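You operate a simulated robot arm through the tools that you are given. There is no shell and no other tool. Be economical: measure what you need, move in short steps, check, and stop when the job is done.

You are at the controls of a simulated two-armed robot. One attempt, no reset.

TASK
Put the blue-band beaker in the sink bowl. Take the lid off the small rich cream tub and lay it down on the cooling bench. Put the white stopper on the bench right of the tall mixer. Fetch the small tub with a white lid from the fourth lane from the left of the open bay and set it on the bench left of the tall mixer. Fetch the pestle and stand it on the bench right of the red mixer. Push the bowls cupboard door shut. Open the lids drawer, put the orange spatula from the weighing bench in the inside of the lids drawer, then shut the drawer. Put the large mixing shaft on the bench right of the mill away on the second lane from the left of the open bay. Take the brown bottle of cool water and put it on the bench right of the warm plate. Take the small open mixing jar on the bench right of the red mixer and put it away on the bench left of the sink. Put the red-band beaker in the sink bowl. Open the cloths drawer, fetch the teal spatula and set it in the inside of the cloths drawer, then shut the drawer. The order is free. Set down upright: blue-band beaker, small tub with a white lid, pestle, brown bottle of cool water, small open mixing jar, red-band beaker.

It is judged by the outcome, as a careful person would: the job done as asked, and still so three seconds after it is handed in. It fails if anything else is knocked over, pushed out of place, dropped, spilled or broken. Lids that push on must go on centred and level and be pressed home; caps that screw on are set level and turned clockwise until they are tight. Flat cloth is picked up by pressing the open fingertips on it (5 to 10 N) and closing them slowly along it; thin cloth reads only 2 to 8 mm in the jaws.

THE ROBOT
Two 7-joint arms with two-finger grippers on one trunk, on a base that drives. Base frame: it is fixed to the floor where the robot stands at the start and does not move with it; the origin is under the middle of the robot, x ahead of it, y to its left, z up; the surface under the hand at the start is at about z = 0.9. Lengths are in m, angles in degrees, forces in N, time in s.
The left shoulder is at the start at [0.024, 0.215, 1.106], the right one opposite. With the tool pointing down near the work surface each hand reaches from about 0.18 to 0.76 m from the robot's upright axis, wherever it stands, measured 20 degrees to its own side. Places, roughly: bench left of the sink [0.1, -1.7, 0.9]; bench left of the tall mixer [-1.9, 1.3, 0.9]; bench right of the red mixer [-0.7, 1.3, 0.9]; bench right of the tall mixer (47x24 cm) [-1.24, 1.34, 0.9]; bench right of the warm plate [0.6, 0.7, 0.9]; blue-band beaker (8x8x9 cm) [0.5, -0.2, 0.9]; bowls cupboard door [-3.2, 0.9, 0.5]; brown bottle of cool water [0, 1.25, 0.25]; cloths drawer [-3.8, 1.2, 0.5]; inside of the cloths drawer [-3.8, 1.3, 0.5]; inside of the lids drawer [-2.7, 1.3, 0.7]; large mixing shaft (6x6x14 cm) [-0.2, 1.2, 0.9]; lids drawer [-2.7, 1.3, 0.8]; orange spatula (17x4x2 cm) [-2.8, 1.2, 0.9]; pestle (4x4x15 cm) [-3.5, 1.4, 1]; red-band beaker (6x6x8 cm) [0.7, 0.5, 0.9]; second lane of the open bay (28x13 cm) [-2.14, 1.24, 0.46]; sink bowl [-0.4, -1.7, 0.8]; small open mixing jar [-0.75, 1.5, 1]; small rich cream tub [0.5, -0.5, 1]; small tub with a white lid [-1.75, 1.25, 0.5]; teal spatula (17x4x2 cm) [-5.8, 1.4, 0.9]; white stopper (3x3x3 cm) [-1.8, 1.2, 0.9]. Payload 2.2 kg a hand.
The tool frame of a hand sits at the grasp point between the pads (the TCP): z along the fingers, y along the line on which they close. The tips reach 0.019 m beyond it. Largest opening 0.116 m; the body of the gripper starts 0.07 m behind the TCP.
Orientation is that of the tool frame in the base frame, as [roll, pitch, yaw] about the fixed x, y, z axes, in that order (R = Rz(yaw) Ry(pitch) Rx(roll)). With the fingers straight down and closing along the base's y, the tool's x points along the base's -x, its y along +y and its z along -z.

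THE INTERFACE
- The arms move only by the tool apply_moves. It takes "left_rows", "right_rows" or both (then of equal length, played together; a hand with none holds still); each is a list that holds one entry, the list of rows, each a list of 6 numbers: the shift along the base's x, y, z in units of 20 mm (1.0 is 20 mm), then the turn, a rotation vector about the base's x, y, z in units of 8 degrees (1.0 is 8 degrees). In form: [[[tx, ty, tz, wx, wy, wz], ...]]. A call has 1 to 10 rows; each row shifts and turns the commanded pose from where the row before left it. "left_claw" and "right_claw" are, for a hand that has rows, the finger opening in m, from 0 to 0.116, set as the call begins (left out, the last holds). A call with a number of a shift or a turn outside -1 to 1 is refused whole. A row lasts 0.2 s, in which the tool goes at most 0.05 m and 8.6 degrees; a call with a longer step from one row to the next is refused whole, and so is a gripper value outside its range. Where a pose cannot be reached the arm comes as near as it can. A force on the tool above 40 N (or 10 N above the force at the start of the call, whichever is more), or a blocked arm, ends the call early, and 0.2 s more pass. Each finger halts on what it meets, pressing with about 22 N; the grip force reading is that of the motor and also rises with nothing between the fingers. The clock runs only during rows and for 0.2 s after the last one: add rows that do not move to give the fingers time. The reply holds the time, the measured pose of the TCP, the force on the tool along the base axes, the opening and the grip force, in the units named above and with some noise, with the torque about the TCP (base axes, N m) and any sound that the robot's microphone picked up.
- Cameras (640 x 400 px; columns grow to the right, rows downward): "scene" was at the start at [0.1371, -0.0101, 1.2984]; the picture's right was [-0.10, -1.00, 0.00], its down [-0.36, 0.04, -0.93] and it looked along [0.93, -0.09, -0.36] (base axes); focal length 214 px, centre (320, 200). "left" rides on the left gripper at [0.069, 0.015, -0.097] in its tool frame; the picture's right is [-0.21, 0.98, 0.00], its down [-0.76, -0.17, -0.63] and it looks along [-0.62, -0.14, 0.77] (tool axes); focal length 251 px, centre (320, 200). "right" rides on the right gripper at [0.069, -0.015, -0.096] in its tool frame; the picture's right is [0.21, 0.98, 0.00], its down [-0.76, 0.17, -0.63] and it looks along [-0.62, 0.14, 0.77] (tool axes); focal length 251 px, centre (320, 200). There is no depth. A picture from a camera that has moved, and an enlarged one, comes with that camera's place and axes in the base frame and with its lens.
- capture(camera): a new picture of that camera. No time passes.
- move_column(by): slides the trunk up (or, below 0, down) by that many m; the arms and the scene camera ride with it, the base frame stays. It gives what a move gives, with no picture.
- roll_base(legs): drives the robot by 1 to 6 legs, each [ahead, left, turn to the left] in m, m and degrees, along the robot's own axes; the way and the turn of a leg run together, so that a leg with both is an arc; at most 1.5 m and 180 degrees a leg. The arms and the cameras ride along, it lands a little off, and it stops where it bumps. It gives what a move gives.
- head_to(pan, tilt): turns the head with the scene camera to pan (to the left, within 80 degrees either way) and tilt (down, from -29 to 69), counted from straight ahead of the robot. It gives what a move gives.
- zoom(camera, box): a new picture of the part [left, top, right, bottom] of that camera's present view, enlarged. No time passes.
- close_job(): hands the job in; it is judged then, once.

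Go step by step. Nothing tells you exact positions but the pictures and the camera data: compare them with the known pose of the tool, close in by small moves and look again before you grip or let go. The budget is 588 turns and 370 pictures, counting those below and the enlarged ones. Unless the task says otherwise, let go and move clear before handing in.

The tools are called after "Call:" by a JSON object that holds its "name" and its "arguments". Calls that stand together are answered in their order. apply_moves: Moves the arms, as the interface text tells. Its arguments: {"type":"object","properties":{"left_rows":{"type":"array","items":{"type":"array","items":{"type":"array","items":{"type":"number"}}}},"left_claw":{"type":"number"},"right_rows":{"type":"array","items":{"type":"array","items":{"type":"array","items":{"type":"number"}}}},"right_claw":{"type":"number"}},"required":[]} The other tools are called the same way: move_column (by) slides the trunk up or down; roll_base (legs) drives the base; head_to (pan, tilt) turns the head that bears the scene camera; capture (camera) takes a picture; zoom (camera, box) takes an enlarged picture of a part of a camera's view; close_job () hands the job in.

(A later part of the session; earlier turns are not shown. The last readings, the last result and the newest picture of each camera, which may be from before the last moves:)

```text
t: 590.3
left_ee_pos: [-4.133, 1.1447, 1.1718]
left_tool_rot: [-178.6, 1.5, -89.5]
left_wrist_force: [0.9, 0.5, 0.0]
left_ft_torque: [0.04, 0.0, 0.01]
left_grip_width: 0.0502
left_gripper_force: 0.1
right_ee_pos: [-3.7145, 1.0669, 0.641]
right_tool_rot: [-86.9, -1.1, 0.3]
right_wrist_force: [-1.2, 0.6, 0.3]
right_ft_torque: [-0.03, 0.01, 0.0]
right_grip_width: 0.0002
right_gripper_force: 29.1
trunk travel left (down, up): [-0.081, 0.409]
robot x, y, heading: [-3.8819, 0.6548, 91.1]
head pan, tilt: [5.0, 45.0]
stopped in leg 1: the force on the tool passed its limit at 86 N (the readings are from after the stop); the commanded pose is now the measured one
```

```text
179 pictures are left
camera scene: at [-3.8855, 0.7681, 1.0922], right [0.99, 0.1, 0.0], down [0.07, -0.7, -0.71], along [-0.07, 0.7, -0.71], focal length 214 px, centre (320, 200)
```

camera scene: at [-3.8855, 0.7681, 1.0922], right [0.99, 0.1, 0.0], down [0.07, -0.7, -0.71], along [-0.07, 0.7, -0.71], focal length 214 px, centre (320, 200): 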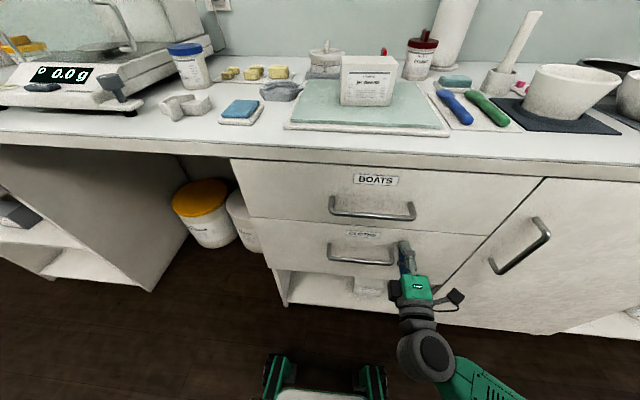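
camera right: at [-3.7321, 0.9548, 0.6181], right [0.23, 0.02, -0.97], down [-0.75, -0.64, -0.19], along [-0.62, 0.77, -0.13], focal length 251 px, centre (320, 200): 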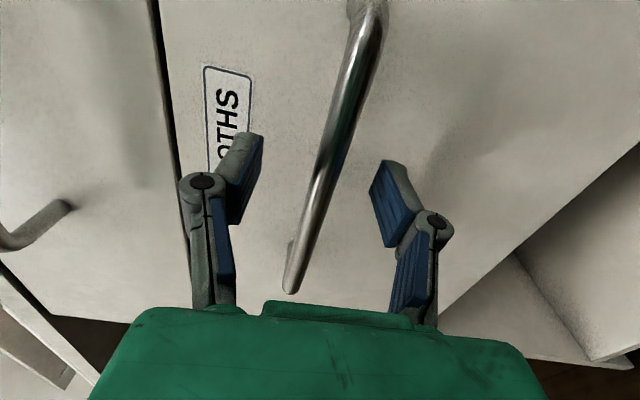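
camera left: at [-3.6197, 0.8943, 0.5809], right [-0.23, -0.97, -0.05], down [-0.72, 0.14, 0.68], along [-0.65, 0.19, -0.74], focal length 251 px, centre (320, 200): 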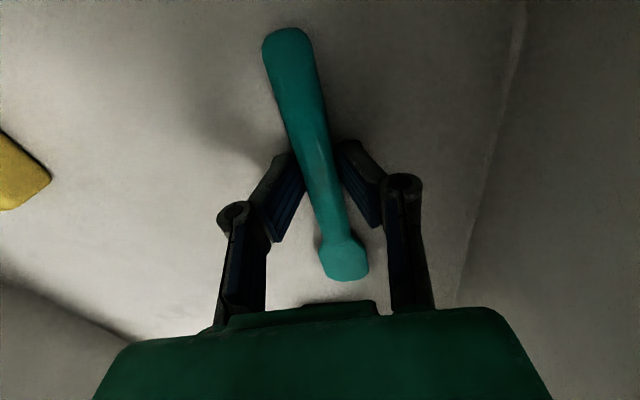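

Cloths drawer shut. Now the pestle, standing at about [-3.495, 1.395]. Back off, raise the trunk and right hand clear.

Call:
{"name": "roll_base", "arguments": {"legs": [[-0.3, 0, 0]]}}

Call:
{"name": "move_column", "arguments": {"by": 0.19}}

Call:
{"name": "apply_moves", "arguments": {"right_rows": [[[0, 0, 1, 0, 0, 0], [0, 0, 1, 0, 0, 0], [0, 0, 1, 0, 0, 0], [0, 0, 1, 0, 0, 0], [0, 0, 1, 0, 0, 0], [0, 0, 1, 0, 0, 0], [0, 0, 1, 0, 0, 0], [0, 0, 1, 0, 0, 0], [0, 0, 1, 0, 0, 0], [0, 0, 1, 0, 0, 0]]], "left_rows": [[[0, 0, -0.4, 0, 0, 0], [0, 0, -0.4, 0, 0, 0], [0, 0, -0.4, 0, 0, 0], [0, 0, -0.4, 0, 0, 0], [0, 0, -0.4, 0, 0, 0], [0, 0, -0.4, 0, 0, 0], [0, 0, -0.4, 0, 0, 0], [0, 0, 0, 0, 0, 0], [0, 0, 0, 0, 0, 0], [0, 0, 0, 0, 0, 0]]]}}

Call:
{"name": "apply_moves", "arguments": {"right_rows": [[[0, 0, 1, 0, 0, 0], [0, 0, 1, 0, 0, 0], [0, 0, 1, 0, 0, 0], [0, 0, 1, 0, 0, 0], [0, 0, 1, 0, 0, 0], [0, 0, 1, 0, 0, 0], [0, 0, 1, 0, 0, 0], [0, 0, 1, 0, 0, 0]]]}}

Call:
{"name": "roll_base", "arguments": {"legs": [[0, -0.58, 0]]}}

Call:
{"name": "head_to", "arguments": {"pan": 15, "tilt": 35}}

Call:
{"name": "capture", "arguments": {"camera": "scene"}}

```text
t: 592.4
left_ee_pos: [-4.1256, 0.8459, 1.1719]
left_tool_rot: [-178.5, 1.5, -89.7]
left_wrist_force: [0.4, 0.0, -0.2]
left_ft_torque: [0.0, 0.0, -0.02]
left_grip_width: 0.05
left_gripper_force: 0.0
right_ee_pos: [-3.7082, 0.7664, 0.6408]
right_tool_rot: [-86.9, -0.9, 0.0]
right_wrist_force: [-0.1, -0.9, 0.2]
right_ft_torque: [0.0, 0.0, -0.01]
right_grip_width: 0.0
right_gripper_force: 28.5
trunk travel left (down, up): [-0.081, 0.409]
robot x, y, heading: [-3.877, 0.3452, 90.8]
head pan, tilt: [5.0, 45.0]
```

```text
t: 594.4
left_ee_pos: [-4.1262, 0.8445, 1.3618]
left_tool_rot: [-178.5, 1.5, -89.7]
left_wrist_force: [0.6, 0.1, 0.6]
left_ft_torque: [-0.01, 0.0, 0.02]
left_grip_width: 0.0499
left_gripper_force: 0.1
right_ee_pos: [-3.7081, 0.7668, 0.8302]
right_tool_rot: [-87.1, -1.1, 0.1]
right_wrist_force: [1.6, -0.2, 0.0]
right_ft_torque: [0.01, 0.0, 0.02]
right_grip_width: 0.0002
right_gripper_force: 28.6
trunk travel left (down, up): [-0.271, 0.219]
robot x, y, heading: [-3.8718, 0.3461, 90.7]
head pan, tilt: [5.0, 45.0]
```

```text
t: 596.6
left_ee_pos: [-4.1271, 0.8452, 1.3056]
left_tool_rot: [-178.6, 1.5, -89.7]
left_wrist_force: [-0.2, -1.1, 0.2]
left_ft_torque: [0.04, 0.0, 0.0]
left_grip_width: 0.0501
left_gripper_force: 0.1
right_ee_pos: [-3.723, 0.7891, 1.0166]
right_tool_rot: [-86.9, -1.1, -0.1]
right_wrist_force: [0.3, 0.0, -0.2]
right_ft_torque: [0.03, -0.02, 0.01]
right_grip_width: 0.0
right_gripper_force: 28.6
right hand out of reach, approached as far as the arm can: row 8, 9, 10
trunk travel left (down, up): [-0.271, 0.219]
robot x, y, heading: [-3.8765, 0.35, 90.9]
head pan, tilt: [5.0, 45.0]
```

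```text
t: 598.4
left_ee_pos: [-4.1275, 0.8452, 1.3061]
left_tool_rot: [-178.4, 1.5, -89.7]
left_wrist_force: [0.3, 0.1, 0.1]
left_ft_torque: [0.01, -0.01, -0.04]
left_grip_width: 0.0502
left_gripper_force: 0.1
right_ee_pos: [-3.7393, 0.8123, 1.1686]
right_tool_rot: [-87.0, -1.2, 0.0]
right_wrist_force: [-0.2, -0.4, -0.2]
right_ft_torque: [0.0, 0.02, 0.0]
right_grip_width: 0.0
right_gripper_force: 28.1
right hand out of reach, approached as far as the arm can: row 1, 2, 3, 4, 6
trunk travel left (down, up): [-0.271, 0.219]
robot x, y, heading: [-3.8747, 0.3519, 90.6]
head pan, tilt: [5.0, 45.0]
```

```text
t: 601.8
left_ee_pos: [-3.5451, 0.853, 1.306]
left_tool_rot: [-178.6, 1.5, -89.5]
left_wrist_force: [1.4, 1.7, 0.3]
left_ft_torque: [0.0, 0.04, 0.04]
left_grip_width: 0.0501
left_gripper_force: 0.0
right_ee_pos: [-3.1584, 0.8207, 1.1679]
right_tool_rot: [-87.0, -1.1, 0.1]
right_wrist_force: [0.1, -0.3, 0.5]
right_ft_torque: [0.0, 0.02, -0.02]
right_grip_width: 0.0001
right_gripper_force: 28.6
trunk travel left (down, up): [-0.271, 0.219]
robot x, y, heading: [-3.2898, 0.3584, 90.8]
head pan, tilt: [5.0, 45.0]
```

```text
t: 602.5
left_ee_pos: [-3.5453, 0.849, 1.3078]
left_tool_rot: [-178.5, 1.7, -89.5]
left_wrist_force: [-0.2, 0.4, -0.3]
left_ft_torque: [0.01, 0.05, 0.0]
left_grip_width: 0.0501
left_gripper_force: 0.1
right_ee_pos: [-3.158, 0.8185, 1.1689]
right_tool_rot: [-86.8, -1.2, 0.1]
right_wrist_force: [0.2, -0.4, -0.2]
right_ft_torque: [0.0, 0.03, 0.03]
right_grip_width: 0.0
right_gripper_force: 28.4
trunk travel left (down, up): [-0.271, 0.219]
robot x, y, heading: [-3.2963, 0.3572, 90.8]
head pan, tilt: [15.0, 35.0]
```

```text
178 pictures are left
camera scene: at [-3.3161, 0.4826, 1.2968], right [0.96, 0.27, 0.0], down [0.16, -0.56, -0.82], along [-0.22, 0.79, -0.58], focal length 214 px, centre (320, 200)
```

scene: 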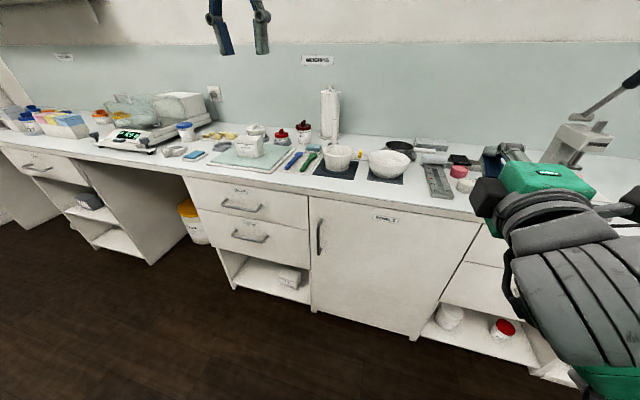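

Call:
{"name": "roll_base", "arguments": {"legs": [[0.35, 0, 0]]}}

Call:
{"name": "capture", "arguments": {"camera": "left"}}

Call:
{"name": "zoom", "arguments": {"camera": "scene", "box": [180, 60, 440, 240]}}

```text
t: 604.7
left_ee_pos: [-3.5508, 1.2001, 1.3084]
left_tool_rot: [-178.6, 1.6, -89.5]
left_wrist_force: [-0.2, -0.1, -0.3]
left_ft_torque: [-0.01, -0.02, 0.04]
left_grip_width: 0.0501
left_gripper_force: 0.0
right_ee_pos: [-3.1627, 1.1707, 1.1696]
right_tool_rot: [-86.8, -1.0, 0.3]
right_wrist_force: [0.8, 0.7, 0.4]
right_ft_torque: [0.03, -0.02, 0.02]
right_grip_width: 0.0
right_gripper_force: 27.9
trunk travel left (down, up): [-0.271, 0.219]
robot x, y, heading: [-3.3007, 0.7064, 90.9]
head pan, tilt: [15.0, 35.0]
```

```text
177 pictures are left
camera left: at [-3.5692, 1.1286, 1.4022], right [-0.98, 0.21, -0.02], down [0.14, 0.74, 0.66], along [0.15, 0.64, -0.75], focal length 251 px, centre (320, 200)
```

left: 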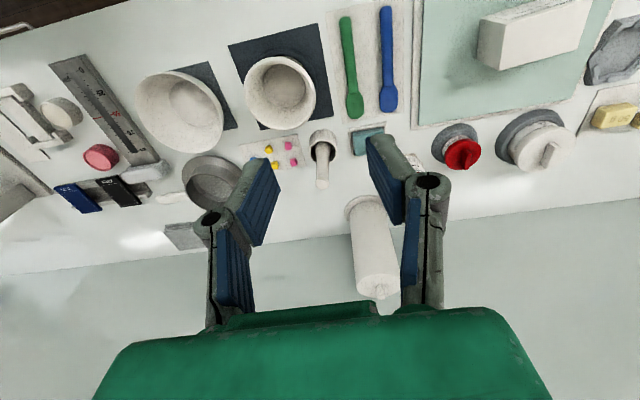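

```text
2.22 times, centred on (310, 150) of scene
camera zoom: at [-3.321, 0.8334, 1.2968], right [0.96, 0.27, 0.0], down [0.16, -0.55, -0.82], along [-0.22, 0.79, -0.58], focal length 477 px, centre (342, 311)
```

zoom: 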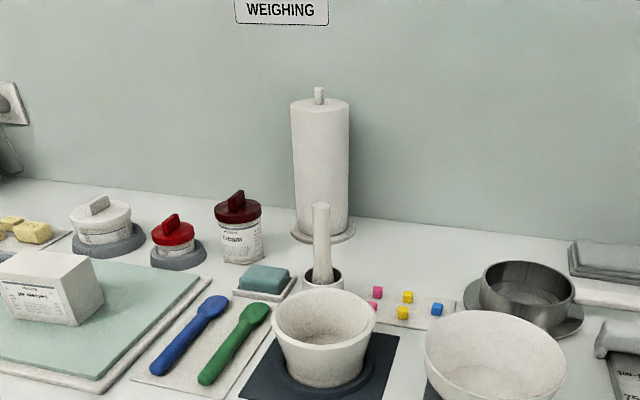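

The pestle stands in a small cup at about [-3.513, 1.375], top near z 1.08. Bring the left hand over it.

Call:
{"name": "apply_moves", "arguments": {"left_rows": [[[0.3, 1, 0, -0.2, 0.19, 0], [0.3, 1, 0, 0, 0, 0], [0.3, 1, 0, 0, 0, 0], [0.3, 1, 0, 0, 0, 0], [0.3, 1, 0, 0, 0, 0], [0.3, 1, -1, 0, 0, 0], [0, 1, -1, 0, 0, 0], [0, 1, -1, 0, 0, 0], [0, 0.7, -1, 0, 0, 0], [0, 0, 0, 0, 0, 0]]], "left_claw": 0.07}}

Call:
{"name": "capture", "arguments": {"camera": "left"}}

```text
t: 606.9
left_ee_pos: [-3.5131, 1.3481, 1.2333]
left_tool_rot: [179.9, 0.4, -89.5]
left_wrist_force: [-0.4, -0.3, 1.1]
left_ft_torque: [0.02, -0.01, 0.0]
left_grip_width: 0.07
left_gripper_force: 0.0
left hand out of reach, approached as far as the arm can: row 7, 8, 9
right_ee_pos: [-3.162, 1.1636, 1.1712]
right_tool_rot: [-86.5, -1.0, 0.2]
right_wrist_force: [-0.6, 0.4, 0.5]
right_ft_torque: [0.0, 0.0, -0.02]
right_grip_width: 0.0
right_gripper_force: 28.1
trunk travel left (down, up): [-0.271, 0.219]
robot x, y, heading: [-3.2961, 0.7063, 90.9]
head pan, tilt: [15.0, 35.0]
```

```text
175 pictures are left
camera left: at [-3.5287, 1.2791, 1.3304], right [-0.98, 0.21, 0.0], down [0.16, 0.75, 0.64], along [0.13, 0.62, -0.77], focal length 251 px, centre (320, 200)
```

left: 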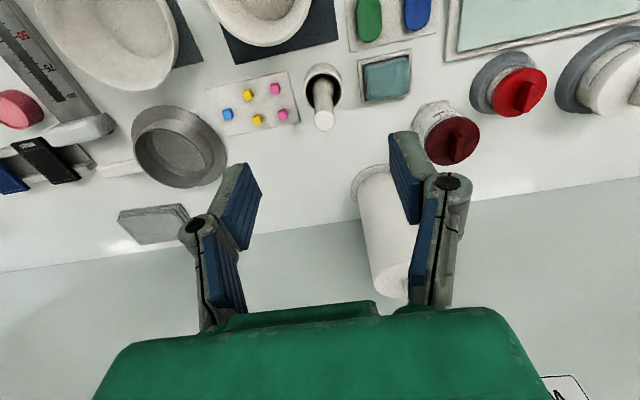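

Call:
{"name": "roll_base", "arguments": {"legs": [[0.035, 0, 0]]}}

Call:
{"name": "apply_moves", "arguments": {"left_rows": [[[0, 0, 0, 0, 0, 0], [0, 0, -1, 0, 0, 0], [0, 0, -1, 0, 0, 0], [0, 0, -1, 0, 0, 0], [0, 0, -1, 0, 0, 0], [0, 0, -1, 0, 0, 0], [0, 0, -1, 0, 0, 0], [0, 0, 0, 0, 0, 0]]]}}

Call:
{"name": "capture", "arguments": {"camera": "left"}}

```text
t: 607.9
left_ee_pos: [-3.5182, 1.3687, 1.2361]
left_tool_rot: [-179.9, 0.6, -89.8]
left_wrist_force: [0.1, 0.1, 0.6]
left_ft_torque: [0.0, -0.02, 0.01]
left_grip_width: 0.0699
left_gripper_force: 0.0
right_ee_pos: [-3.1667, 1.1875, 1.1686]
right_tool_rot: [-87.0, -1.5, -0.3]
right_wrist_force: [-0.3, 1.0, -0.3]
right_ft_torque: [-0.02, -0.02, -0.02]
right_grip_width: 0.0
right_gripper_force: 28.7
trunk travel left (down, up): [-0.271, 0.219]
robot x, y, heading: [-3.2993, 0.7377, 90.8]
head pan, tilt: [15.0, 35.0]
stopped in leg 1: the robot was blocked; the commanded pose is now the measured one
```

```text
t: 609.7
left_ee_pos: [-3.5152, 1.3733, 1.1161]
left_tool_rot: [-179.9, 0.5, -89.8]
left_wrist_force: [-0.7, 0.1, -0.3]
left_ft_torque: [-0.03, 0.0, 0.0]
left_grip_width: 0.07
left_gripper_force: 0.0
right_ee_pos: [-3.1653, 1.1897, 1.167]
right_tool_rot: [-87.1, -1.5, -0.3]
right_wrist_force: [-0.1, -0.2, -0.6]
right_ft_torque: [0.0, 0.0, 0.02]
right_grip_width: 0.0
right_gripper_force: 28.4
trunk travel left (down, up): [-0.271, 0.219]
robot x, y, heading: [-3.3027, 0.7357, 90.6]
head pan, tilt: [15.0, 35.0]
```

```text
174 pictures are left
camera left: at [-3.5318, 1.3027, 1.2113], right [-0.98, 0.21, 0.0], down [0.16, 0.75, 0.64], along [0.13, 0.63, -0.77], focal length 251 px, centre (320, 200)
```

left: 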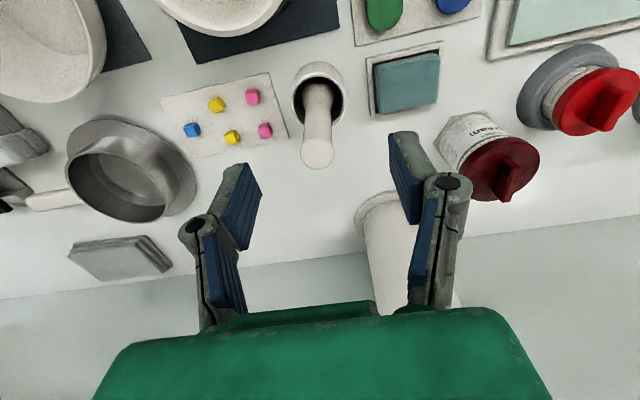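

Call:
{"name": "apply_moves", "arguments": {"left_rows": [[[0, 0.2, -1, 0, 0, 0], [0, 0, -1, 0, 0, 0], [0, 0, -1, 0, 0, 0], [0, 0, -1, 0, 0, 0], [0, 0, -0.2, 0, 0, 0], [0, 0, 0, 0, 0, 0]]]}}

Call:
{"name": "capture", "arguments": {"camera": "left"}}

```text
t: 611.1
left_ee_pos: [-3.5146, 1.3766, 1.0317]
left_tool_rot: [-179.9, 0.7, -89.8]
left_wrist_force: [1.0, -0.3, -0.5]
left_ft_torque: [-0.01, 0.01, 0.01]
left_grip_width: 0.07
left_gripper_force: 0.1
right_ee_pos: [-3.1641, 1.1893, 1.1682]
right_tool_rot: [-86.9, -1.3, -0.2]
right_wrist_force: [0.6, -0.4, 1.1]
right_ft_torque: [-0.01, 0.01, 0.0]
right_grip_width: 0.0
right_gripper_force: 27.6
trunk travel left (down, up): [-0.271, 0.219]
robot x, y, heading: [-3.3017, 0.7338, 90.5]
head pan, tilt: [15.0, 35.0]
```

```text
173 pictures are left
camera left: at [-3.5302, 1.3065, 1.128], right [-0.98, 0.21, 0.0], down [0.16, 0.75, 0.64], along [0.13, 0.63, -0.77], focal length 251 px, centre (320, 200)
```

left: 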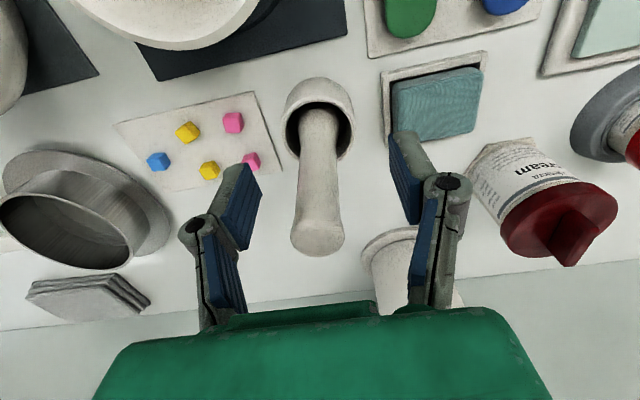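

Call:
{"name": "apply_moves", "arguments": {"left_rows": [[[0, 0, 0, 0, 0, 0], [0, 0, 0, 0, 0, 0], [0, 0, 0, 0, 0, 0]]], "left_claw": 0.0}}

Call:
{"name": "apply_moves", "arguments": {"left_rows": [[[0, 0, 0.3, 0, 0, 0], [0, 0, 0.7, 0, 0, 0], [0, 0, 1, 0, 0, 0], [0, 0, 1, 0, 0, 0], [0, 0, 1, 0, 0, 0], [0, 0, 1, 0, 0, 0], [0, 0, 1, 0, 0, 0], [0, 0, 0, 0, 0, 0]]]}}

Call:
{"name": "capture", "arguments": {"camera": "left"}}

Call:
{"name": "capture", "arguments": {"camera": "scene"}}

```text
t: 611.9
left_ee_pos: [-3.5149, 1.3762, 1.0314]
left_tool_rot: [-179.9, 0.7, -89.8]
left_wrist_force: [0.2, -0.4, -0.4]
left_ft_torque: [0.0, 0.01, 0.02]
left_grip_width: 0.023
left_gripper_force: 21.9
right_ee_pos: [-3.1639, 1.1884, 1.1668]
right_tool_rot: [-87.1, -1.3, -0.2]
right_wrist_force: [0.3, 0.1, -1.2]
right_ft_torque: [0.02, 0.0, -0.02]
right_grip_width: 0.0
right_gripper_force: 28.6
trunk travel left (down, up): [-0.271, 0.219]
robot x, y, heading: [-3.2988, 0.7379, 90.6]
head pan, tilt: [15.0, 35.0]
```

```text
t: 613.7
left_ee_pos: [-3.5134, 1.3741, 1.1537]
left_tool_rot: [180.0, 0.7, -89.8]
left_wrist_force: [-0.1, 0.0, -2.0]
left_ft_torque: [-0.03, 0.03, 0.02]
left_grip_width: 0.0227
left_gripper_force: 22.0
right_ee_pos: [-3.163, 1.1867, 1.1689]
right_tool_rot: [-87.0, -1.4, -0.2]
right_wrist_force: [-0.2, 0.2, 0.4]
right_ft_torque: [0.01, -0.01, 0.02]
right_grip_width: 0.0
right_gripper_force: 29.2
trunk travel left (down, up): [-0.271, 0.219]
robot x, y, heading: [-3.2975, 0.7398, 90.7]
head pan, tilt: [15.0, 35.0]
```

```text
172 pictures are left
camera left: at [-3.5294, 1.3041, 1.2493], right [-0.98, 0.21, 0.0], down [0.16, 0.75, 0.64], along [0.13, 0.63, -0.77], focal length 251 px, centre (320, 200)
```

left: 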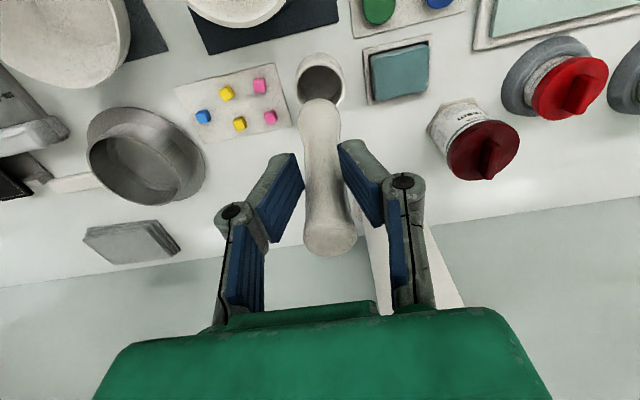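

```text
171 pictures are left
camera scene: at [-3.3297, 0.8514, 1.2981], right [0.96, 0.27, 0.01], down [0.16, -0.55, -0.82], along [-0.22, 0.79, -0.57], focal length 214 px, centre (320, 200)
```

scene: 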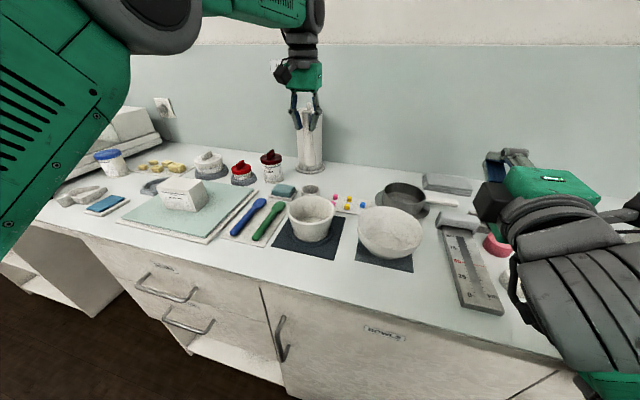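

Pestle in hand. Retract, back off and drive to the bench right of the red mixer.

Call:
{"name": "roll_base", "arguments": {"legs": [[-0.42, 0, 0]]}}

Call:
{"name": "roll_base", "arguments": {"legs": [[0, -1.5, 0]]}}

Call:
{"name": "roll_base", "arguments": {"legs": [[0, -1.3, 0]]}}

Call:
{"name": "head_to", "arguments": {"pan": 10, "tilt": 35}}

Call:
{"name": "capture", "arguments": {"camera": "scene"}}

```text
t: 616.3
left_ee_pos: [-3.5078, 0.9633, 1.1491]
left_tool_rot: [179.9, 0.2, -89.9]
left_wrist_force: [-0.4, -0.4, -1.3]
left_ft_torque: [0.0, -0.03, 0.03]
left_grip_width: 0.0225
left_gripper_force: 21.4
right_ee_pos: [-3.1566, 0.7746, 1.1645]
right_tool_rot: [-87.3, -1.2, -0.3]
right_wrist_force: [0.4, 0.0, 0.0]
right_ft_torque: [-0.02, 0.0, 0.04]
right_grip_width: 0.0
right_gripper_force: 28.2
trunk travel left (down, up): [-0.271, 0.219]
robot x, y, heading: [-3.2991, 0.3174, 90.4]
head pan, tilt: [15.0, 35.0]
```

```text
t: 623.7
left_ee_pos: [-2.0184, 0.9738, 1.1515]
left_tool_rot: [179.8, 0.5, -89.6]
left_wrist_force: [0.4, -0.3, -0.3]
left_ft_torque: [-0.02, -0.01, -0.01]
left_grip_width: 0.0224
left_gripper_force: 22.4
right_ee_pos: [-1.6655, 0.7871, 1.1667]
right_tool_rot: [-87.2, -1.1, 0.0]
right_wrist_force: [0.0, 0.0, 0.2]
right_ft_torque: [-0.02, -0.01, 0.01]
right_grip_width: 0.0
right_gripper_force: 28.8
trunk travel left (down, up): [-0.271, 0.219]
robot x, y, heading: [-1.8008, 0.3325, 90.6]
head pan, tilt: [15.0, 35.0]
```

```text
t: 630.3
left_ee_pos: [-0.711, 0.9904, 1.1529]
left_tool_rot: [179.9, 0.7, -89.2]
left_wrist_force: [0.2, 0.1, -1.7]
left_ft_torque: [-0.07, 0.03, -0.01]
left_grip_width: 0.0222
left_gripper_force: 22.3
right_ee_pos: [-0.3582, 0.8057, 1.1672]
right_tool_rot: [-87.1, -1.2, 0.3]
right_wrist_force: [-0.4, -0.5, -0.2]
right_ft_torque: [-0.01, -0.02, 0.01]
right_grip_width: 0.0
right_gripper_force: 28.2
trunk travel left (down, up): [-0.271, 0.219]
robot x, y, heading: [-0.4949, 0.3521, 91.0]
head pan, tilt: [15.0, 35.0]
```

```text
t: 630.9
left_ee_pos: [-0.7099, 0.9871, 1.1558]
left_tool_rot: [179.8, 0.8, -89.2]
left_wrist_force: [-0.5, -0.2, -1.5]
left_ft_torque: [-0.03, 0.0, 0.0]
left_grip_width: 0.0224
left_gripper_force: 21.8
right_ee_pos: [-0.3572, 0.8061, 1.168]
right_tool_rot: [-87.2, -1.3, -0.1]
right_wrist_force: [0.1, -0.7, 0.1]
right_ft_torque: [-0.01, -0.03, -0.01]
right_grip_width: 0.0001
right_gripper_force: 28.4
trunk travel left (down, up): [-0.271, 0.219]
robot x, y, heading: [-0.4915, 0.3524, 91.0]
head pan, tilt: [10.0, 35.0]
```

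```text
170 pictures are left
camera scene: at [-0.5089, 0.4832, 1.2967], right [0.98, 0.19, 0.0], down [0.11, -0.57, -0.82], along [-0.16, 0.8, -0.58], focal length 214 px, centre (320, 200)
```

scene: 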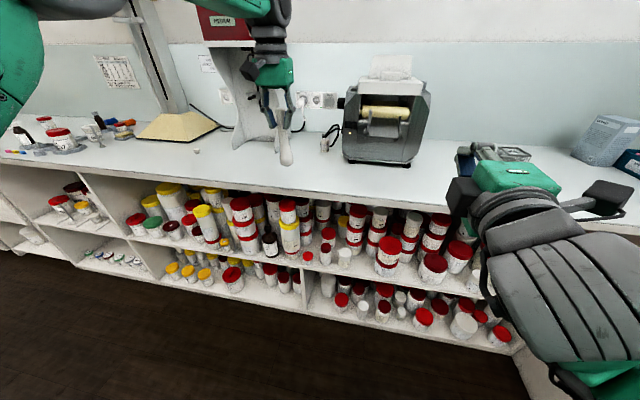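

Call:
{"name": "zoom", "arguments": {"camera": "scene", "box": [220, 80, 430, 200]}}

Call:
{"name": "capture", "arguments": {"camera": "left"}}

```text
3.05 times, centred on (325, 140) of scene
camera zoom: at [-0.5089, 0.4832, 1.2967], right [0.98, 0.19, 0.0], down [0.11, -0.57, -0.82], along [-0.16, 0.8, -0.58], focal length 654 px, centre (305, 383)
```

zoom: 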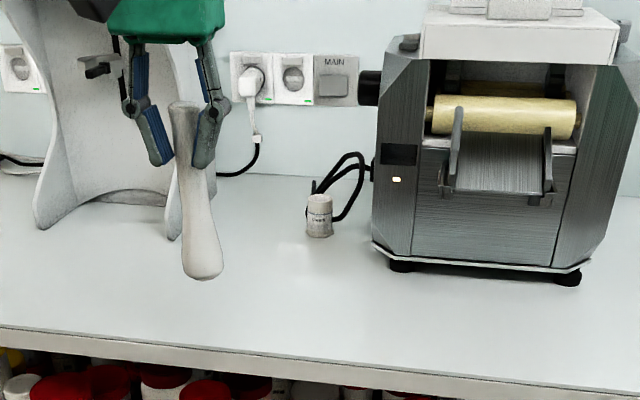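

```text
168 pictures are left
camera left: at [-0.7249, 0.9167, 1.2525], right [-0.98, 0.2, 0.01], down [0.16, 0.75, 0.64], along [0.12, 0.63, -0.77], focal length 251 px, centre (320, 200)
```

left: 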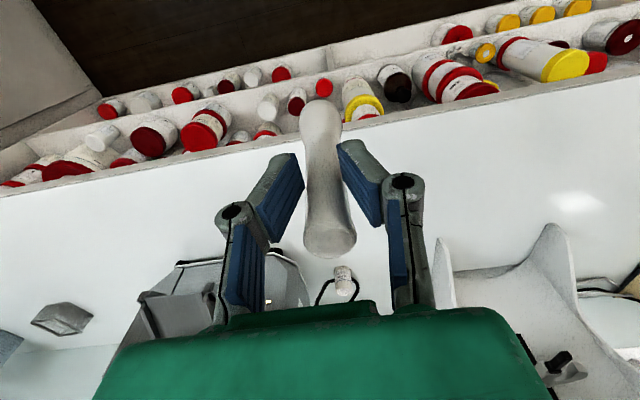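

The jar stands at about [-0.675, 1.42]. I'll place the pestle at about [-0.78, 1.27]. Drive in and lower.

Call:
{"name": "roll_base", "arguments": {"legs": [[0.25, 0, 0]]}}

Call:
{"name": "apply_moves", "arguments": {"left_rows": [[[-0.5, 0.2, 0, 0, 0, 0], [-0.7, 0.3, 0, 0, 0, 0], [-0.7, 0.3, 0, 0, 0, 0], [-0.7, 0.3, 0, 0, 0, 0], [-0.7, 0.3, -0.5, 0, 0, 0], [0, 0, -1, 0, 0, 0], [0, 0, -1, 0, 0, 0], [0, 0, -0.5, 0, 0, 0], [0, 0, 0, 0, 0, 0], [0, 0, 0, 0, 0, 0]]]}}

Call:
{"name": "capture", "arguments": {"camera": "left"}}

Call:
{"name": "capture", "arguments": {"camera": "scene"}}

```text
t: 632.8
left_ee_pos: [-0.7152, 1.2403, 1.1567]
left_tool_rot: [179.8, 0.9, -89.2]
left_wrist_force: [1.5, 0.9, -1.7]
left_ft_torque: [-0.04, 0.01, 0.02]
left_grip_width: 0.0223
left_gripper_force: 22.0
right_ee_pos: [-0.3627, 1.0599, 1.1674]
right_tool_rot: [-87.2, -1.4, 0.0]
right_wrist_force: [-1.0, 0.0, -0.2]
right_ft_torque: [0.01, 0.01, -0.01]
right_grip_width: 0.0
right_gripper_force: 28.7
trunk travel left (down, up): [-0.271, 0.219]
robot x, y, heading: [-0.5014, 0.6048, 91.3]
head pan, tilt: [10.0, 35.0]
```

```text
t: 635.0
left_ee_pos: [-0.7801, 1.2655, 1.0978]
left_tool_rot: [179.8, 1.0, -89.1]
left_wrist_force: [-0.1, -1.3, -1.8]
left_ft_torque: [-0.01, 0.03, 0.01]
left_grip_width: 0.0218
left_gripper_force: 21.9
right_ee_pos: [-0.361, 1.0575, 1.1676]
right_tool_rot: [-87.3, -1.6, -0.4]
right_wrist_force: [0.5, -0.4, 0.3]
right_ft_torque: [0.01, 0.02, 0.01]
right_grip_width: 0.0
right_gripper_force: 28.4
trunk travel left (down, up): [-0.271, 0.219]
robot x, y, heading: [-0.4961, 0.6071, 91.1]
head pan, tilt: [10.0, 35.0]
```

```text
167 pictures are left
camera left: at [-0.7956, 1.1945, 1.1942], right [-0.98, 0.2, 0.01], down [0.16, 0.75, 0.65], along [0.12, 0.63, -0.76], focal length 251 px, centre (320, 200)
```

left: 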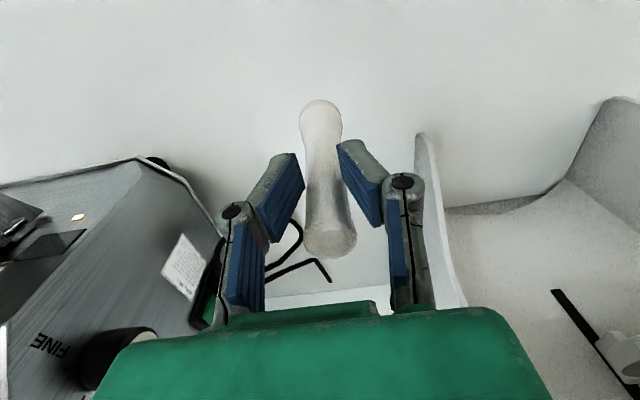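

```text
166 pictures are left
camera scene: at [-0.5137, 0.737, 1.2967], right [0.98, 0.19, 0.0], down [0.11, -0.57, -0.82], along [-0.16, 0.8, -0.58], focal length 214 px, centre (320, 200)
```

scene: 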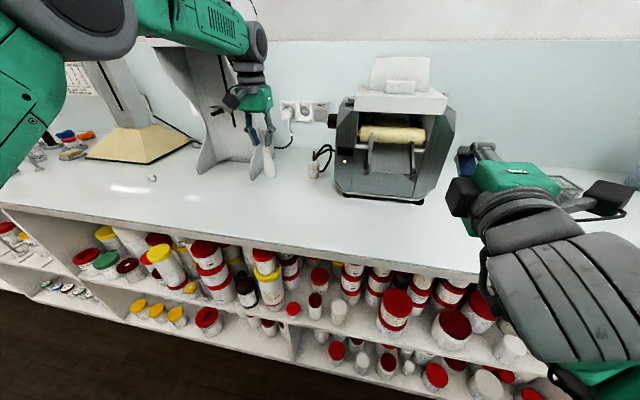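

Call:
{"name": "apply_moves", "arguments": {"left_rows": [[[0, 0, -1, 0, 0, 0], [0, 0, -1, 0, 0, 0], [0, 0, -0.8, 0, 0, 0], [0, 0, -0.4, 0, 0, 0], [0, 0, -0.3, 0, 0, 0], [0, 0, -0.3, 0, 0, 0], [0, 0, 0, 0, 0, 0]]]}}

Call:
{"name": "zoom", "arguments": {"camera": "scene", "box": [200, 60, 360, 200]}}

```text
t: 636.6
left_ee_pos: [-0.781, 1.2654, 1.0211]
left_tool_rot: [179.8, 0.9, -89.3]
left_wrist_force: [-0.3, -0.9, -0.9]
left_ft_torque: [0.01, -0.02, -0.01]
left_grip_width: 0.0001
left_gripper_force: 22.5
right_ee_pos: [-0.3611, 1.058, 1.1675]
right_tool_rot: [-87.3, -1.5, -0.4]
right_wrist_force: [0.5, 0.7, 0.8]
right_ft_torque: [0.03, 0.03, -0.02]
right_grip_width: 0.0001
right_gripper_force: 28.1
trunk travel left (down, up): [-0.271, 0.219]
robot x, y, heading: [-0.4976, 0.6052, 91.2]
head pan, tilt: [10.0, 35.0]
```

```text
2.86 times, centred on (280, 130) of scene
camera zoom: at [-0.5137, 0.7367, 1.2967], right [0.98, 0.19, 0.0], down [0.11, -0.57, -0.82], along [-0.16, 0.8, -0.58], focal length 613 px, centre (434, 400)
```

zoom: 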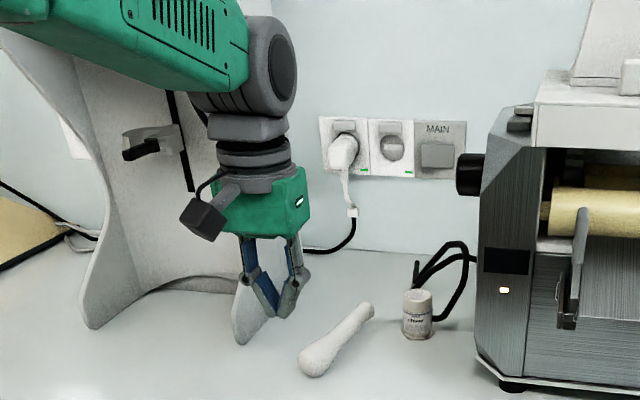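

The pestle slipped out while lowering and now lies on the bench (thick end at about [-0.775, 1.312], thin end [-0.744, 1.454]); jar and everything else still stand. I'll stand it up with the right hand: retreat first and reorient the right hand to point down.

Call:
{"name": "apply_moves", "arguments": {"left_rows": [[[0, 0, 1, 0, 0, 0], [0, 0, 1, 0, 0, 0], [0, 0, 1, 0, 0, 0], [0, 0, 1, 0, 0, 0], [0, -0.5, 1, 0, 0, 0], [0, -1, 0.5, 0, 0, 0], [0, -1, 0, 0, 0, 0], [0, -1, 0, 0, 0, 0], [0, -1, 0, 0, 0, 0], [0, -1, 0, 0, 0, 0]]]}}

Call:
{"name": "roll_base", "arguments": {"legs": [[-0.2, 0, 0]]}}

Call:
{"name": "apply_moves", "arguments": {"right_rows": [[[0, 0, 0, 0, -1, 0], [0, 0, 0, 0, -1, 0], [0, 0, 0, 0, -1, 0], [0, 0, 0, 0, -1, 0], [0, 0, 0, 0, -1, 0], [0, 0, 0, 0, -1, 0], [0, 0, 0, 0, -1, 0], [0, 0, 0, 0, -1, 0], [0, 0, 0, 0, -1, 0], [0, 0, 0, 0, -1, 0]]], "right_claw": 0.06}}

Call:
{"name": "apply_moves", "arguments": {"right_rows": [[[0, 0, 0, 0, -1, 0], [0, 0, 0, 0, -0.3, 0], [0, 0, 0, -1, 0, 0], [0, 0, 0, -1, 0, 0], [0, 0, 0, -1, 0, 0], [0, 0, 0, -1, 0, 0], [0, 0, 0, -1, 0, 0], [0, 0, 0, -1, 0, 0], [0, 0, 0, -1, 0, 0], [0, 0, 0, -1, 0, 0]]]}}

Call:
{"name": "apply_moves", "arguments": {"right_rows": [[[0, 0, 0, -1, 0, 0], [0, 0, 0, -1, 0, 0], [0, 0, 0, -0.9, 0, 0], [0, 0, 0, 0, 0, 0]]]}}

Call:
{"name": "roll_base", "arguments": {"legs": [[0, 0.45, 0]]}}

Call:
{"name": "capture", "arguments": {"camera": "right"}}

Call:
{"name": "capture", "arguments": {"camera": "scene"}}

```text
t: 638.8
left_ee_pos: [-0.7813, 1.1538, 1.1339]
left_tool_rot: [179.8, 1.1, -89.2]
left_wrist_force: [0.3, 0.3, 0.2]
left_ft_torque: [0.03, -0.03, -0.02]
left_grip_width: 0.0003
left_gripper_force: 21.7
right_ee_pos: [-0.3617, 1.0558, 1.1683]
right_tool_rot: [-87.3, -1.5, -0.3]
right_wrist_force: [0.3, -0.4, -0.4]
right_ft_torque: [0.02, 0.02, 0.03]
right_grip_width: 0.0
right_gripper_force: 28.5
trunk travel left (down, up): [-0.271, 0.219]
robot x, y, heading: [-0.4976, 0.6075, 91.0]
head pan, tilt: [10.0, 35.0]
```

```text
t: 640.4
left_ee_pos: [-0.7769, 0.9531, 1.1341]
left_tool_rot: [179.8, 1.1, -89.1]
left_wrist_force: [-0.2, 0.2, 0.6]
left_ft_torque: [0.02, 0.02, -0.01]
left_grip_width: 0.0
left_gripper_force: 22.5
right_ee_pos: [-0.3592, 0.8566, 1.1673]
right_tool_rot: [-87.3, -1.5, -0.3]
right_wrist_force: [0.1, 0.2, -1.2]
right_ft_torque: [-0.02, -0.02, -0.03]
right_grip_width: 0.0
right_gripper_force: 28.4
trunk travel left (down, up): [-0.271, 0.219]
robot x, y, heading: [-0.4933, 0.4074, 91.2]
head pan, tilt: [10.0, 35.0]
```

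```text
t: 642.6
left_ee_pos: [-0.7769, 0.9497, 1.1366]
left_tool_rot: [179.8, 1.3, -89.1]
left_wrist_force: [0.2, 0.0, -1.1]
left_ft_torque: [-0.01, -0.01, 0.02]
left_grip_width: 0.0
left_gripper_force: 21.8
right_ee_pos: [-0.3678, 0.8679, 1.1702]
right_tool_rot: [-85.6, -81.7, -1.6]
right_wrist_force: [0.0, -0.4, 1.1]
right_ft_torque: [-0.02, -0.01, -0.01]
right_grip_width: 0.06
right_gripper_force: 0.0
right hand out of reach, approached as far as the arm can: row 1, 5
trunk travel left (down, up): [-0.271, 0.219]
robot x, y, heading: [-0.4892, 0.4053, 91.2]
head pan, tilt: [10.0, 35.0]
```

```text
t: 644.8
left_ee_pos: [-0.7766, 0.9494, 1.1356]
left_tool_rot: [179.8, 1.2, -89.1]
left_wrist_force: [0.6, 0.2, -0.3]
left_ft_torque: [0.0, -0.01, 0.0]
left_grip_width: 0.0
left_gripper_force: 21.9
right_ee_pos: [-0.368, 0.8679, 1.1716]
right_tool_rot: [-178.0, -26.3, 92.1]
right_wrist_force: [0.3, 0.2, -0.1]
right_ft_torque: [0.0, -0.03, 0.03]
right_grip_width: 0.0599
right_gripper_force: 0.0
trunk travel left (down, up): [-0.271, 0.219]
robot x, y, heading: [-0.4961, 0.4061, 91.2]
head pan, tilt: [10.0, 35.0]
```

```text
t: 645.8
left_ee_pos: [-0.777, 0.9507, 1.1349]
left_tool_rot: [179.8, 1.4, -89.1]
left_wrist_force: [-0.3, 0.5, 0.1]
left_ft_torque: [-0.02, -0.04, 0.0]
left_grip_width: 0.0
left_gripper_force: 22.5
right_ee_pos: [-0.3674, 0.867, 1.1705]
right_tool_rot: [-177.2, -3.1, 91.9]
right_wrist_force: [0.4, -0.4, 0.6]
right_ft_torque: [0.0, 0.0, -0.02]
right_grip_width: 0.0599
right_gripper_force: 0.1
trunk travel left (down, up): [-0.271, 0.219]
robot x, y, heading: [-0.4944, 0.4008, 91.0]
head pan, tilt: [10.0, 35.0]
```

```text
t: 648.5
left_ee_pos: [-1.2186, 0.9407, 1.1376]
left_tool_rot: [179.5, 1.3, -89.1]
left_wrist_force: [0.5, 0.6, -0.6]
left_ft_torque: [0.0, 0.1, -0.01]
left_grip_width: 0.0
left_gripper_force: 21.8
right_ee_pos: [-0.8096, 0.8585, 1.1696]
right_tool_rot: [-176.7, -3.1, 91.9]
right_wrist_force: [0.1, 0.6, 0.3]
right_ft_torque: [-0.01, 0.0, 0.0]
right_grip_width: 0.06
right_gripper_force: 0.0
trunk travel left (down, up): [-0.271, 0.219]
robot x, y, heading: [-0.9403, 0.3945, 91.4]
head pan, tilt: [10.0, 35.0]
```

```text
164 pictures are left
camera right: at [-0.8204, 0.9217, 1.2698], right [0.97, 0.25, -0.04], down [0.23, -0.78, 0.58], along [0.11, -0.57, -0.81], focal length 251 px, centre (320, 200)
```

right: 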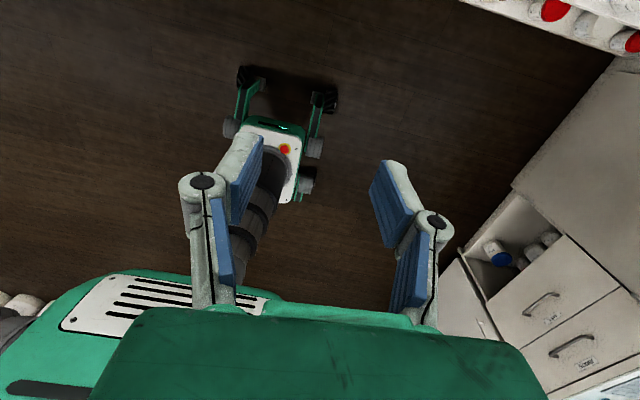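

```text
163 pictures are left
camera scene: at [-0.9551, 0.5258, 1.2968], right [0.98, 0.2, 0.0], down [0.11, -0.57, -0.82], along [-0.16, 0.8, -0.58], focal length 214 px, centre (320, 200)
```

scene: 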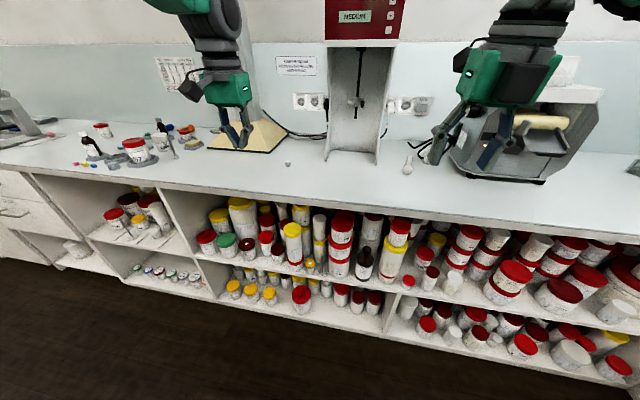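

Call:
{"name": "zoom", "arguments": {"camera": "scene", "box": [340, 110, 500, 210]}}

```text
4.00 times, centred on (420, 160) of scene
camera zoom: at [-0.9551, 0.5258, 1.2968], right [0.98, 0.2, 0.0], down [0.11, -0.57, -0.82], along [-0.16, 0.8, -0.58], focal length 858 px, centre (-80, 360)
```

zoom: 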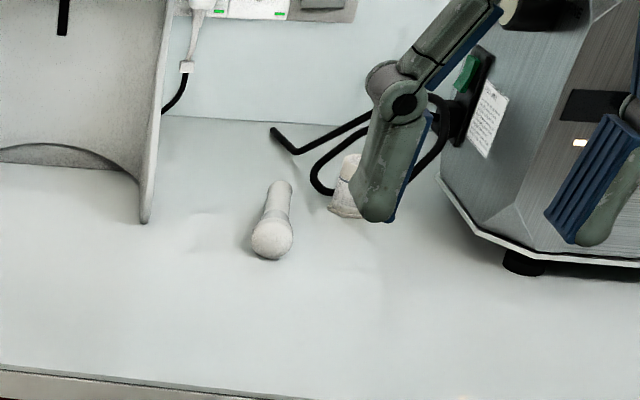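

Pestle axis runs from [-0.774, 1.29] to [-0.742, 1.452]. Drive in, align the yaw by −11°, and move the right hand above the grip point [-0.760, 1.368].

Call:
{"name": "roll_base", "arguments": {"legs": [[0.3, 0, 0]]}}

Call:
{"name": "apply_moves", "arguments": {"right_rows": [[[0.5, 0.5, 0, -0.4, 0, -0.7], [0.6, 1, 0, 0, 0, -0.7], [0.6, 1, 0, 0, 0, 0], [0.6, 1, 0, 0, 0, 0], [0, 1, 0, 0, 0, 0], [0, 1, 0, 0, 0, 0], [0, 1, 0, 0, 0, 0], [0, 1, -0.5, 0, 0, 0], [0, 1, -1, 0, 0, 0], [0, 1, -1, 0, 0, 0]]]}}

Call:
{"name": "capture", "arguments": {"camera": "right"}}

Call:
{"name": "capture", "arguments": {"camera": "scene"}}

```text
t: 650.5
left_ee_pos: [-1.223, 1.2363, 1.138]
left_tool_rot: [179.4, 1.3, -89.1]
left_wrist_force: [-0.4, -0.9, -0.1]
left_ft_torque: [-0.02, 0.03, 0.0]
left_grip_width: 0.0002
left_gripper_force: 22.2
right_ee_pos: [-0.8145, 1.1547, 1.1725]
right_tool_rot: [-176.7, -3.2, 91.8]
right_wrist_force: [0.6, 0.1, 0.7]
right_ft_torque: [-0.02, 0.01, 0.01]
right_grip_width: 0.0601
right_gripper_force: 0.0
trunk travel left (down, up): [-0.271, 0.219]
robot x, y, heading: [-0.9441, 0.6957, 91.5]
head pan, tilt: [10.0, 35.0]
```

```text
t: 652.7
left_ee_pos: [-1.2321, 1.2338, 1.1374]
left_tool_rot: [179.9, 1.5, -89.2]
left_wrist_force: [-0.3, 0.3, 0.9]
left_ft_torque: [0.02, 0.04, 0.02]
left_grip_width: 0.0003
left_gripper_force: 22.2
right_ee_pos: [-0.7763, 1.3426, 1.1226]
right_tool_rot: [-177.4, -0.2, 80.6]
right_wrist_force: [-0.8, 0.1, 0.6]
right_ft_torque: [0.0, 0.01, 0.02]
right_grip_width: 0.0599
right_gripper_force: 0.0
trunk travel left (down, up): [-0.271, 0.219]
robot x, y, heading: [-0.9442, 0.6971, 91.5]
head pan, tilt: [10.0, 35.0]
```

```text
161 pictures are left
camera right: at [-0.775, 1.4116, 1.2189], right [1.0, 0.05, -0.04], down [0.07, -0.78, 0.62], along [0.0, -0.62, -0.78], focal length 251 px, centre (320, 200)
```

right: 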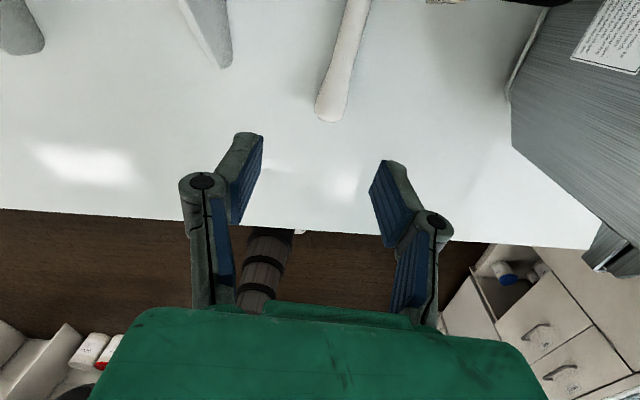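

```text
160 pictures are left
camera scene: at [-0.9675, 0.8272, 1.2965], right [0.98, 0.2, 0.0], down [0.11, -0.57, -0.82], along [-0.16, 0.8, -0.58], focal length 214 px, centre (320, 200)
```

scene: 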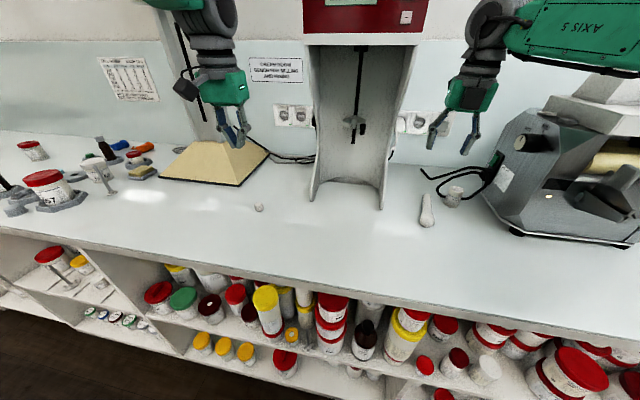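

Call:
{"name": "apply_moves", "arguments": {"right_rows": [[[0.4, 0.7, -0.5, 0, 0, 0], [0.4, 0.7, -1, 0, 0, 0], [0, 0, -1, 0, 0, 0], [0, 0, -1, 0, 0, 0], [0, 0, -1, 0, 0, 0], [0, 0, -1, 0, 0, 0], [0, 0, -1, 0, 0, 0], [0, 0, -1, 0, 0, 0], [0, 0, -0.8, 0, 0, 0], [0, 0, 0, 0, 0, 0]]]}}

Call:
{"name": "capture", "arguments": {"camera": "right"}}

```text
t: 654.9
left_ee_pos: [-1.2291, 1.2342, 1.1394]
left_tool_rot: [179.7, 1.6, -89.1]
left_wrist_force: [-0.1, -0.2, 0.7]
left_ft_torque: [0.0, 0.0, 0.01]
left_grip_width: 0.0003
left_gripper_force: 21.9
right_ee_pos: [-0.759, 1.3695, 0.9575]
right_tool_rot: [-177.1, -0.2, 80.7]
right_wrist_force: [0.1, -0.4, 0.0]
right_ft_torque: [0.04, -0.06, 0.04]
right_grip_width: 0.06
right_gripper_force: 0.0
trunk travel left (down, up): [-0.271, 0.219]
robot x, y, heading: [-0.9484, 0.6975, 91.3]
head pan, tilt: [10.0, 35.0]
```

```text
159 pictures are left
camera right: at [-0.7573, 1.4386, 1.0535], right [1.0, 0.05, -0.05], down [0.07, -0.78, 0.62], along [0.0, -0.62, -0.78], focal length 251 px, centre (320, 200)
```

right: 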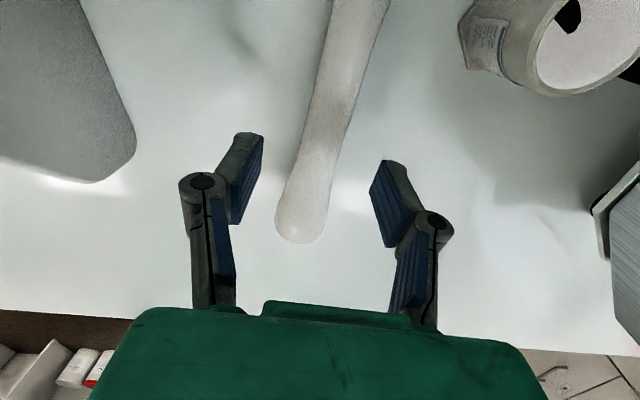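

Call:
{"name": "apply_moves", "arguments": {"right_rows": [[[-0.25, 0, -0.7, 0, 0, 0], [0, 0, -0.7, 0, 0, 0], [0, 0, -0.35, 0, 0, 0], [0, 0, 0, 0, 0, 0]]]}}

Call:
{"name": "apply_moves", "arguments": {"right_rows": [[[0, 0, 0, 0, 0, 0], [0, 0, 0, 0, 0, 0], [0, 0, 0, 0, 0, 0]]], "right_claw": 0.0}}

Call:
{"name": "capture", "arguments": {"camera": "right"}}

```text
t: 655.9
left_ee_pos: [-1.2306, 1.2338, 1.1383]
left_tool_rot: [179.7, 1.7, -89.0]
left_wrist_force: [-0.7, 0.5, 0.1]
left_ft_torque: [-0.05, -0.02, 0.02]
left_grip_width: 0.0
left_gripper_force: 22.2
right_ee_pos: [-0.764, 1.3689, 0.922]
right_tool_rot: [-177.2, -0.3, 80.7]
right_wrist_force: [-0.4, 0.0, 0.5]
right_ft_torque: [-0.02, 0.0, 0.01]
right_grip_width: 0.06
right_gripper_force: 0.0
trunk travel left (down, up): [-0.271, 0.219]
robot x, y, heading: [-0.9478, 0.6915, 91.4]
head pan, tilt: [10.0, 35.0]
```

```text
t: 656.7
left_ee_pos: [-1.2293, 1.2326, 1.1376]
left_tool_rot: [179.7, 1.6, -89.1]
left_wrist_force: [-0.2, 0.6, -1.0]
left_ft_torque: [-0.02, 0.02, -0.02]
left_grip_width: 0.0001
left_gripper_force: 22.7
right_ee_pos: [-0.7649, 1.369, 0.9208]
right_tool_rot: [-177.2, -0.2, 80.7]
right_wrist_force: [0.2, 0.5, 0.5]
right_ft_torque: [0.08, -0.04, -0.02]
right_grip_width: 0.0199
right_gripper_force: 21.6
trunk travel left (down, up): [-0.271, 0.219]
robot x, y, heading: [-0.9489, 0.6951, 91.3]
head pan, tilt: [10.0, 35.0]
```

```text
158 pictures are left
camera right: at [-0.7623, 1.4386, 1.018], right [1.0, 0.05, -0.05], down [0.07, -0.78, 0.62], along [0.0, -0.62, -0.78], focal length 251 px, centre (320, 200)
```

right: 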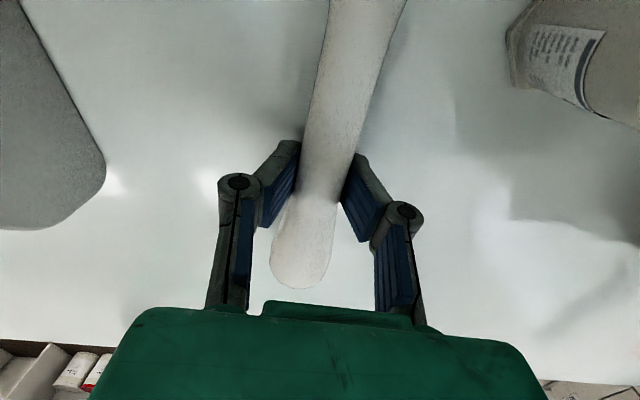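

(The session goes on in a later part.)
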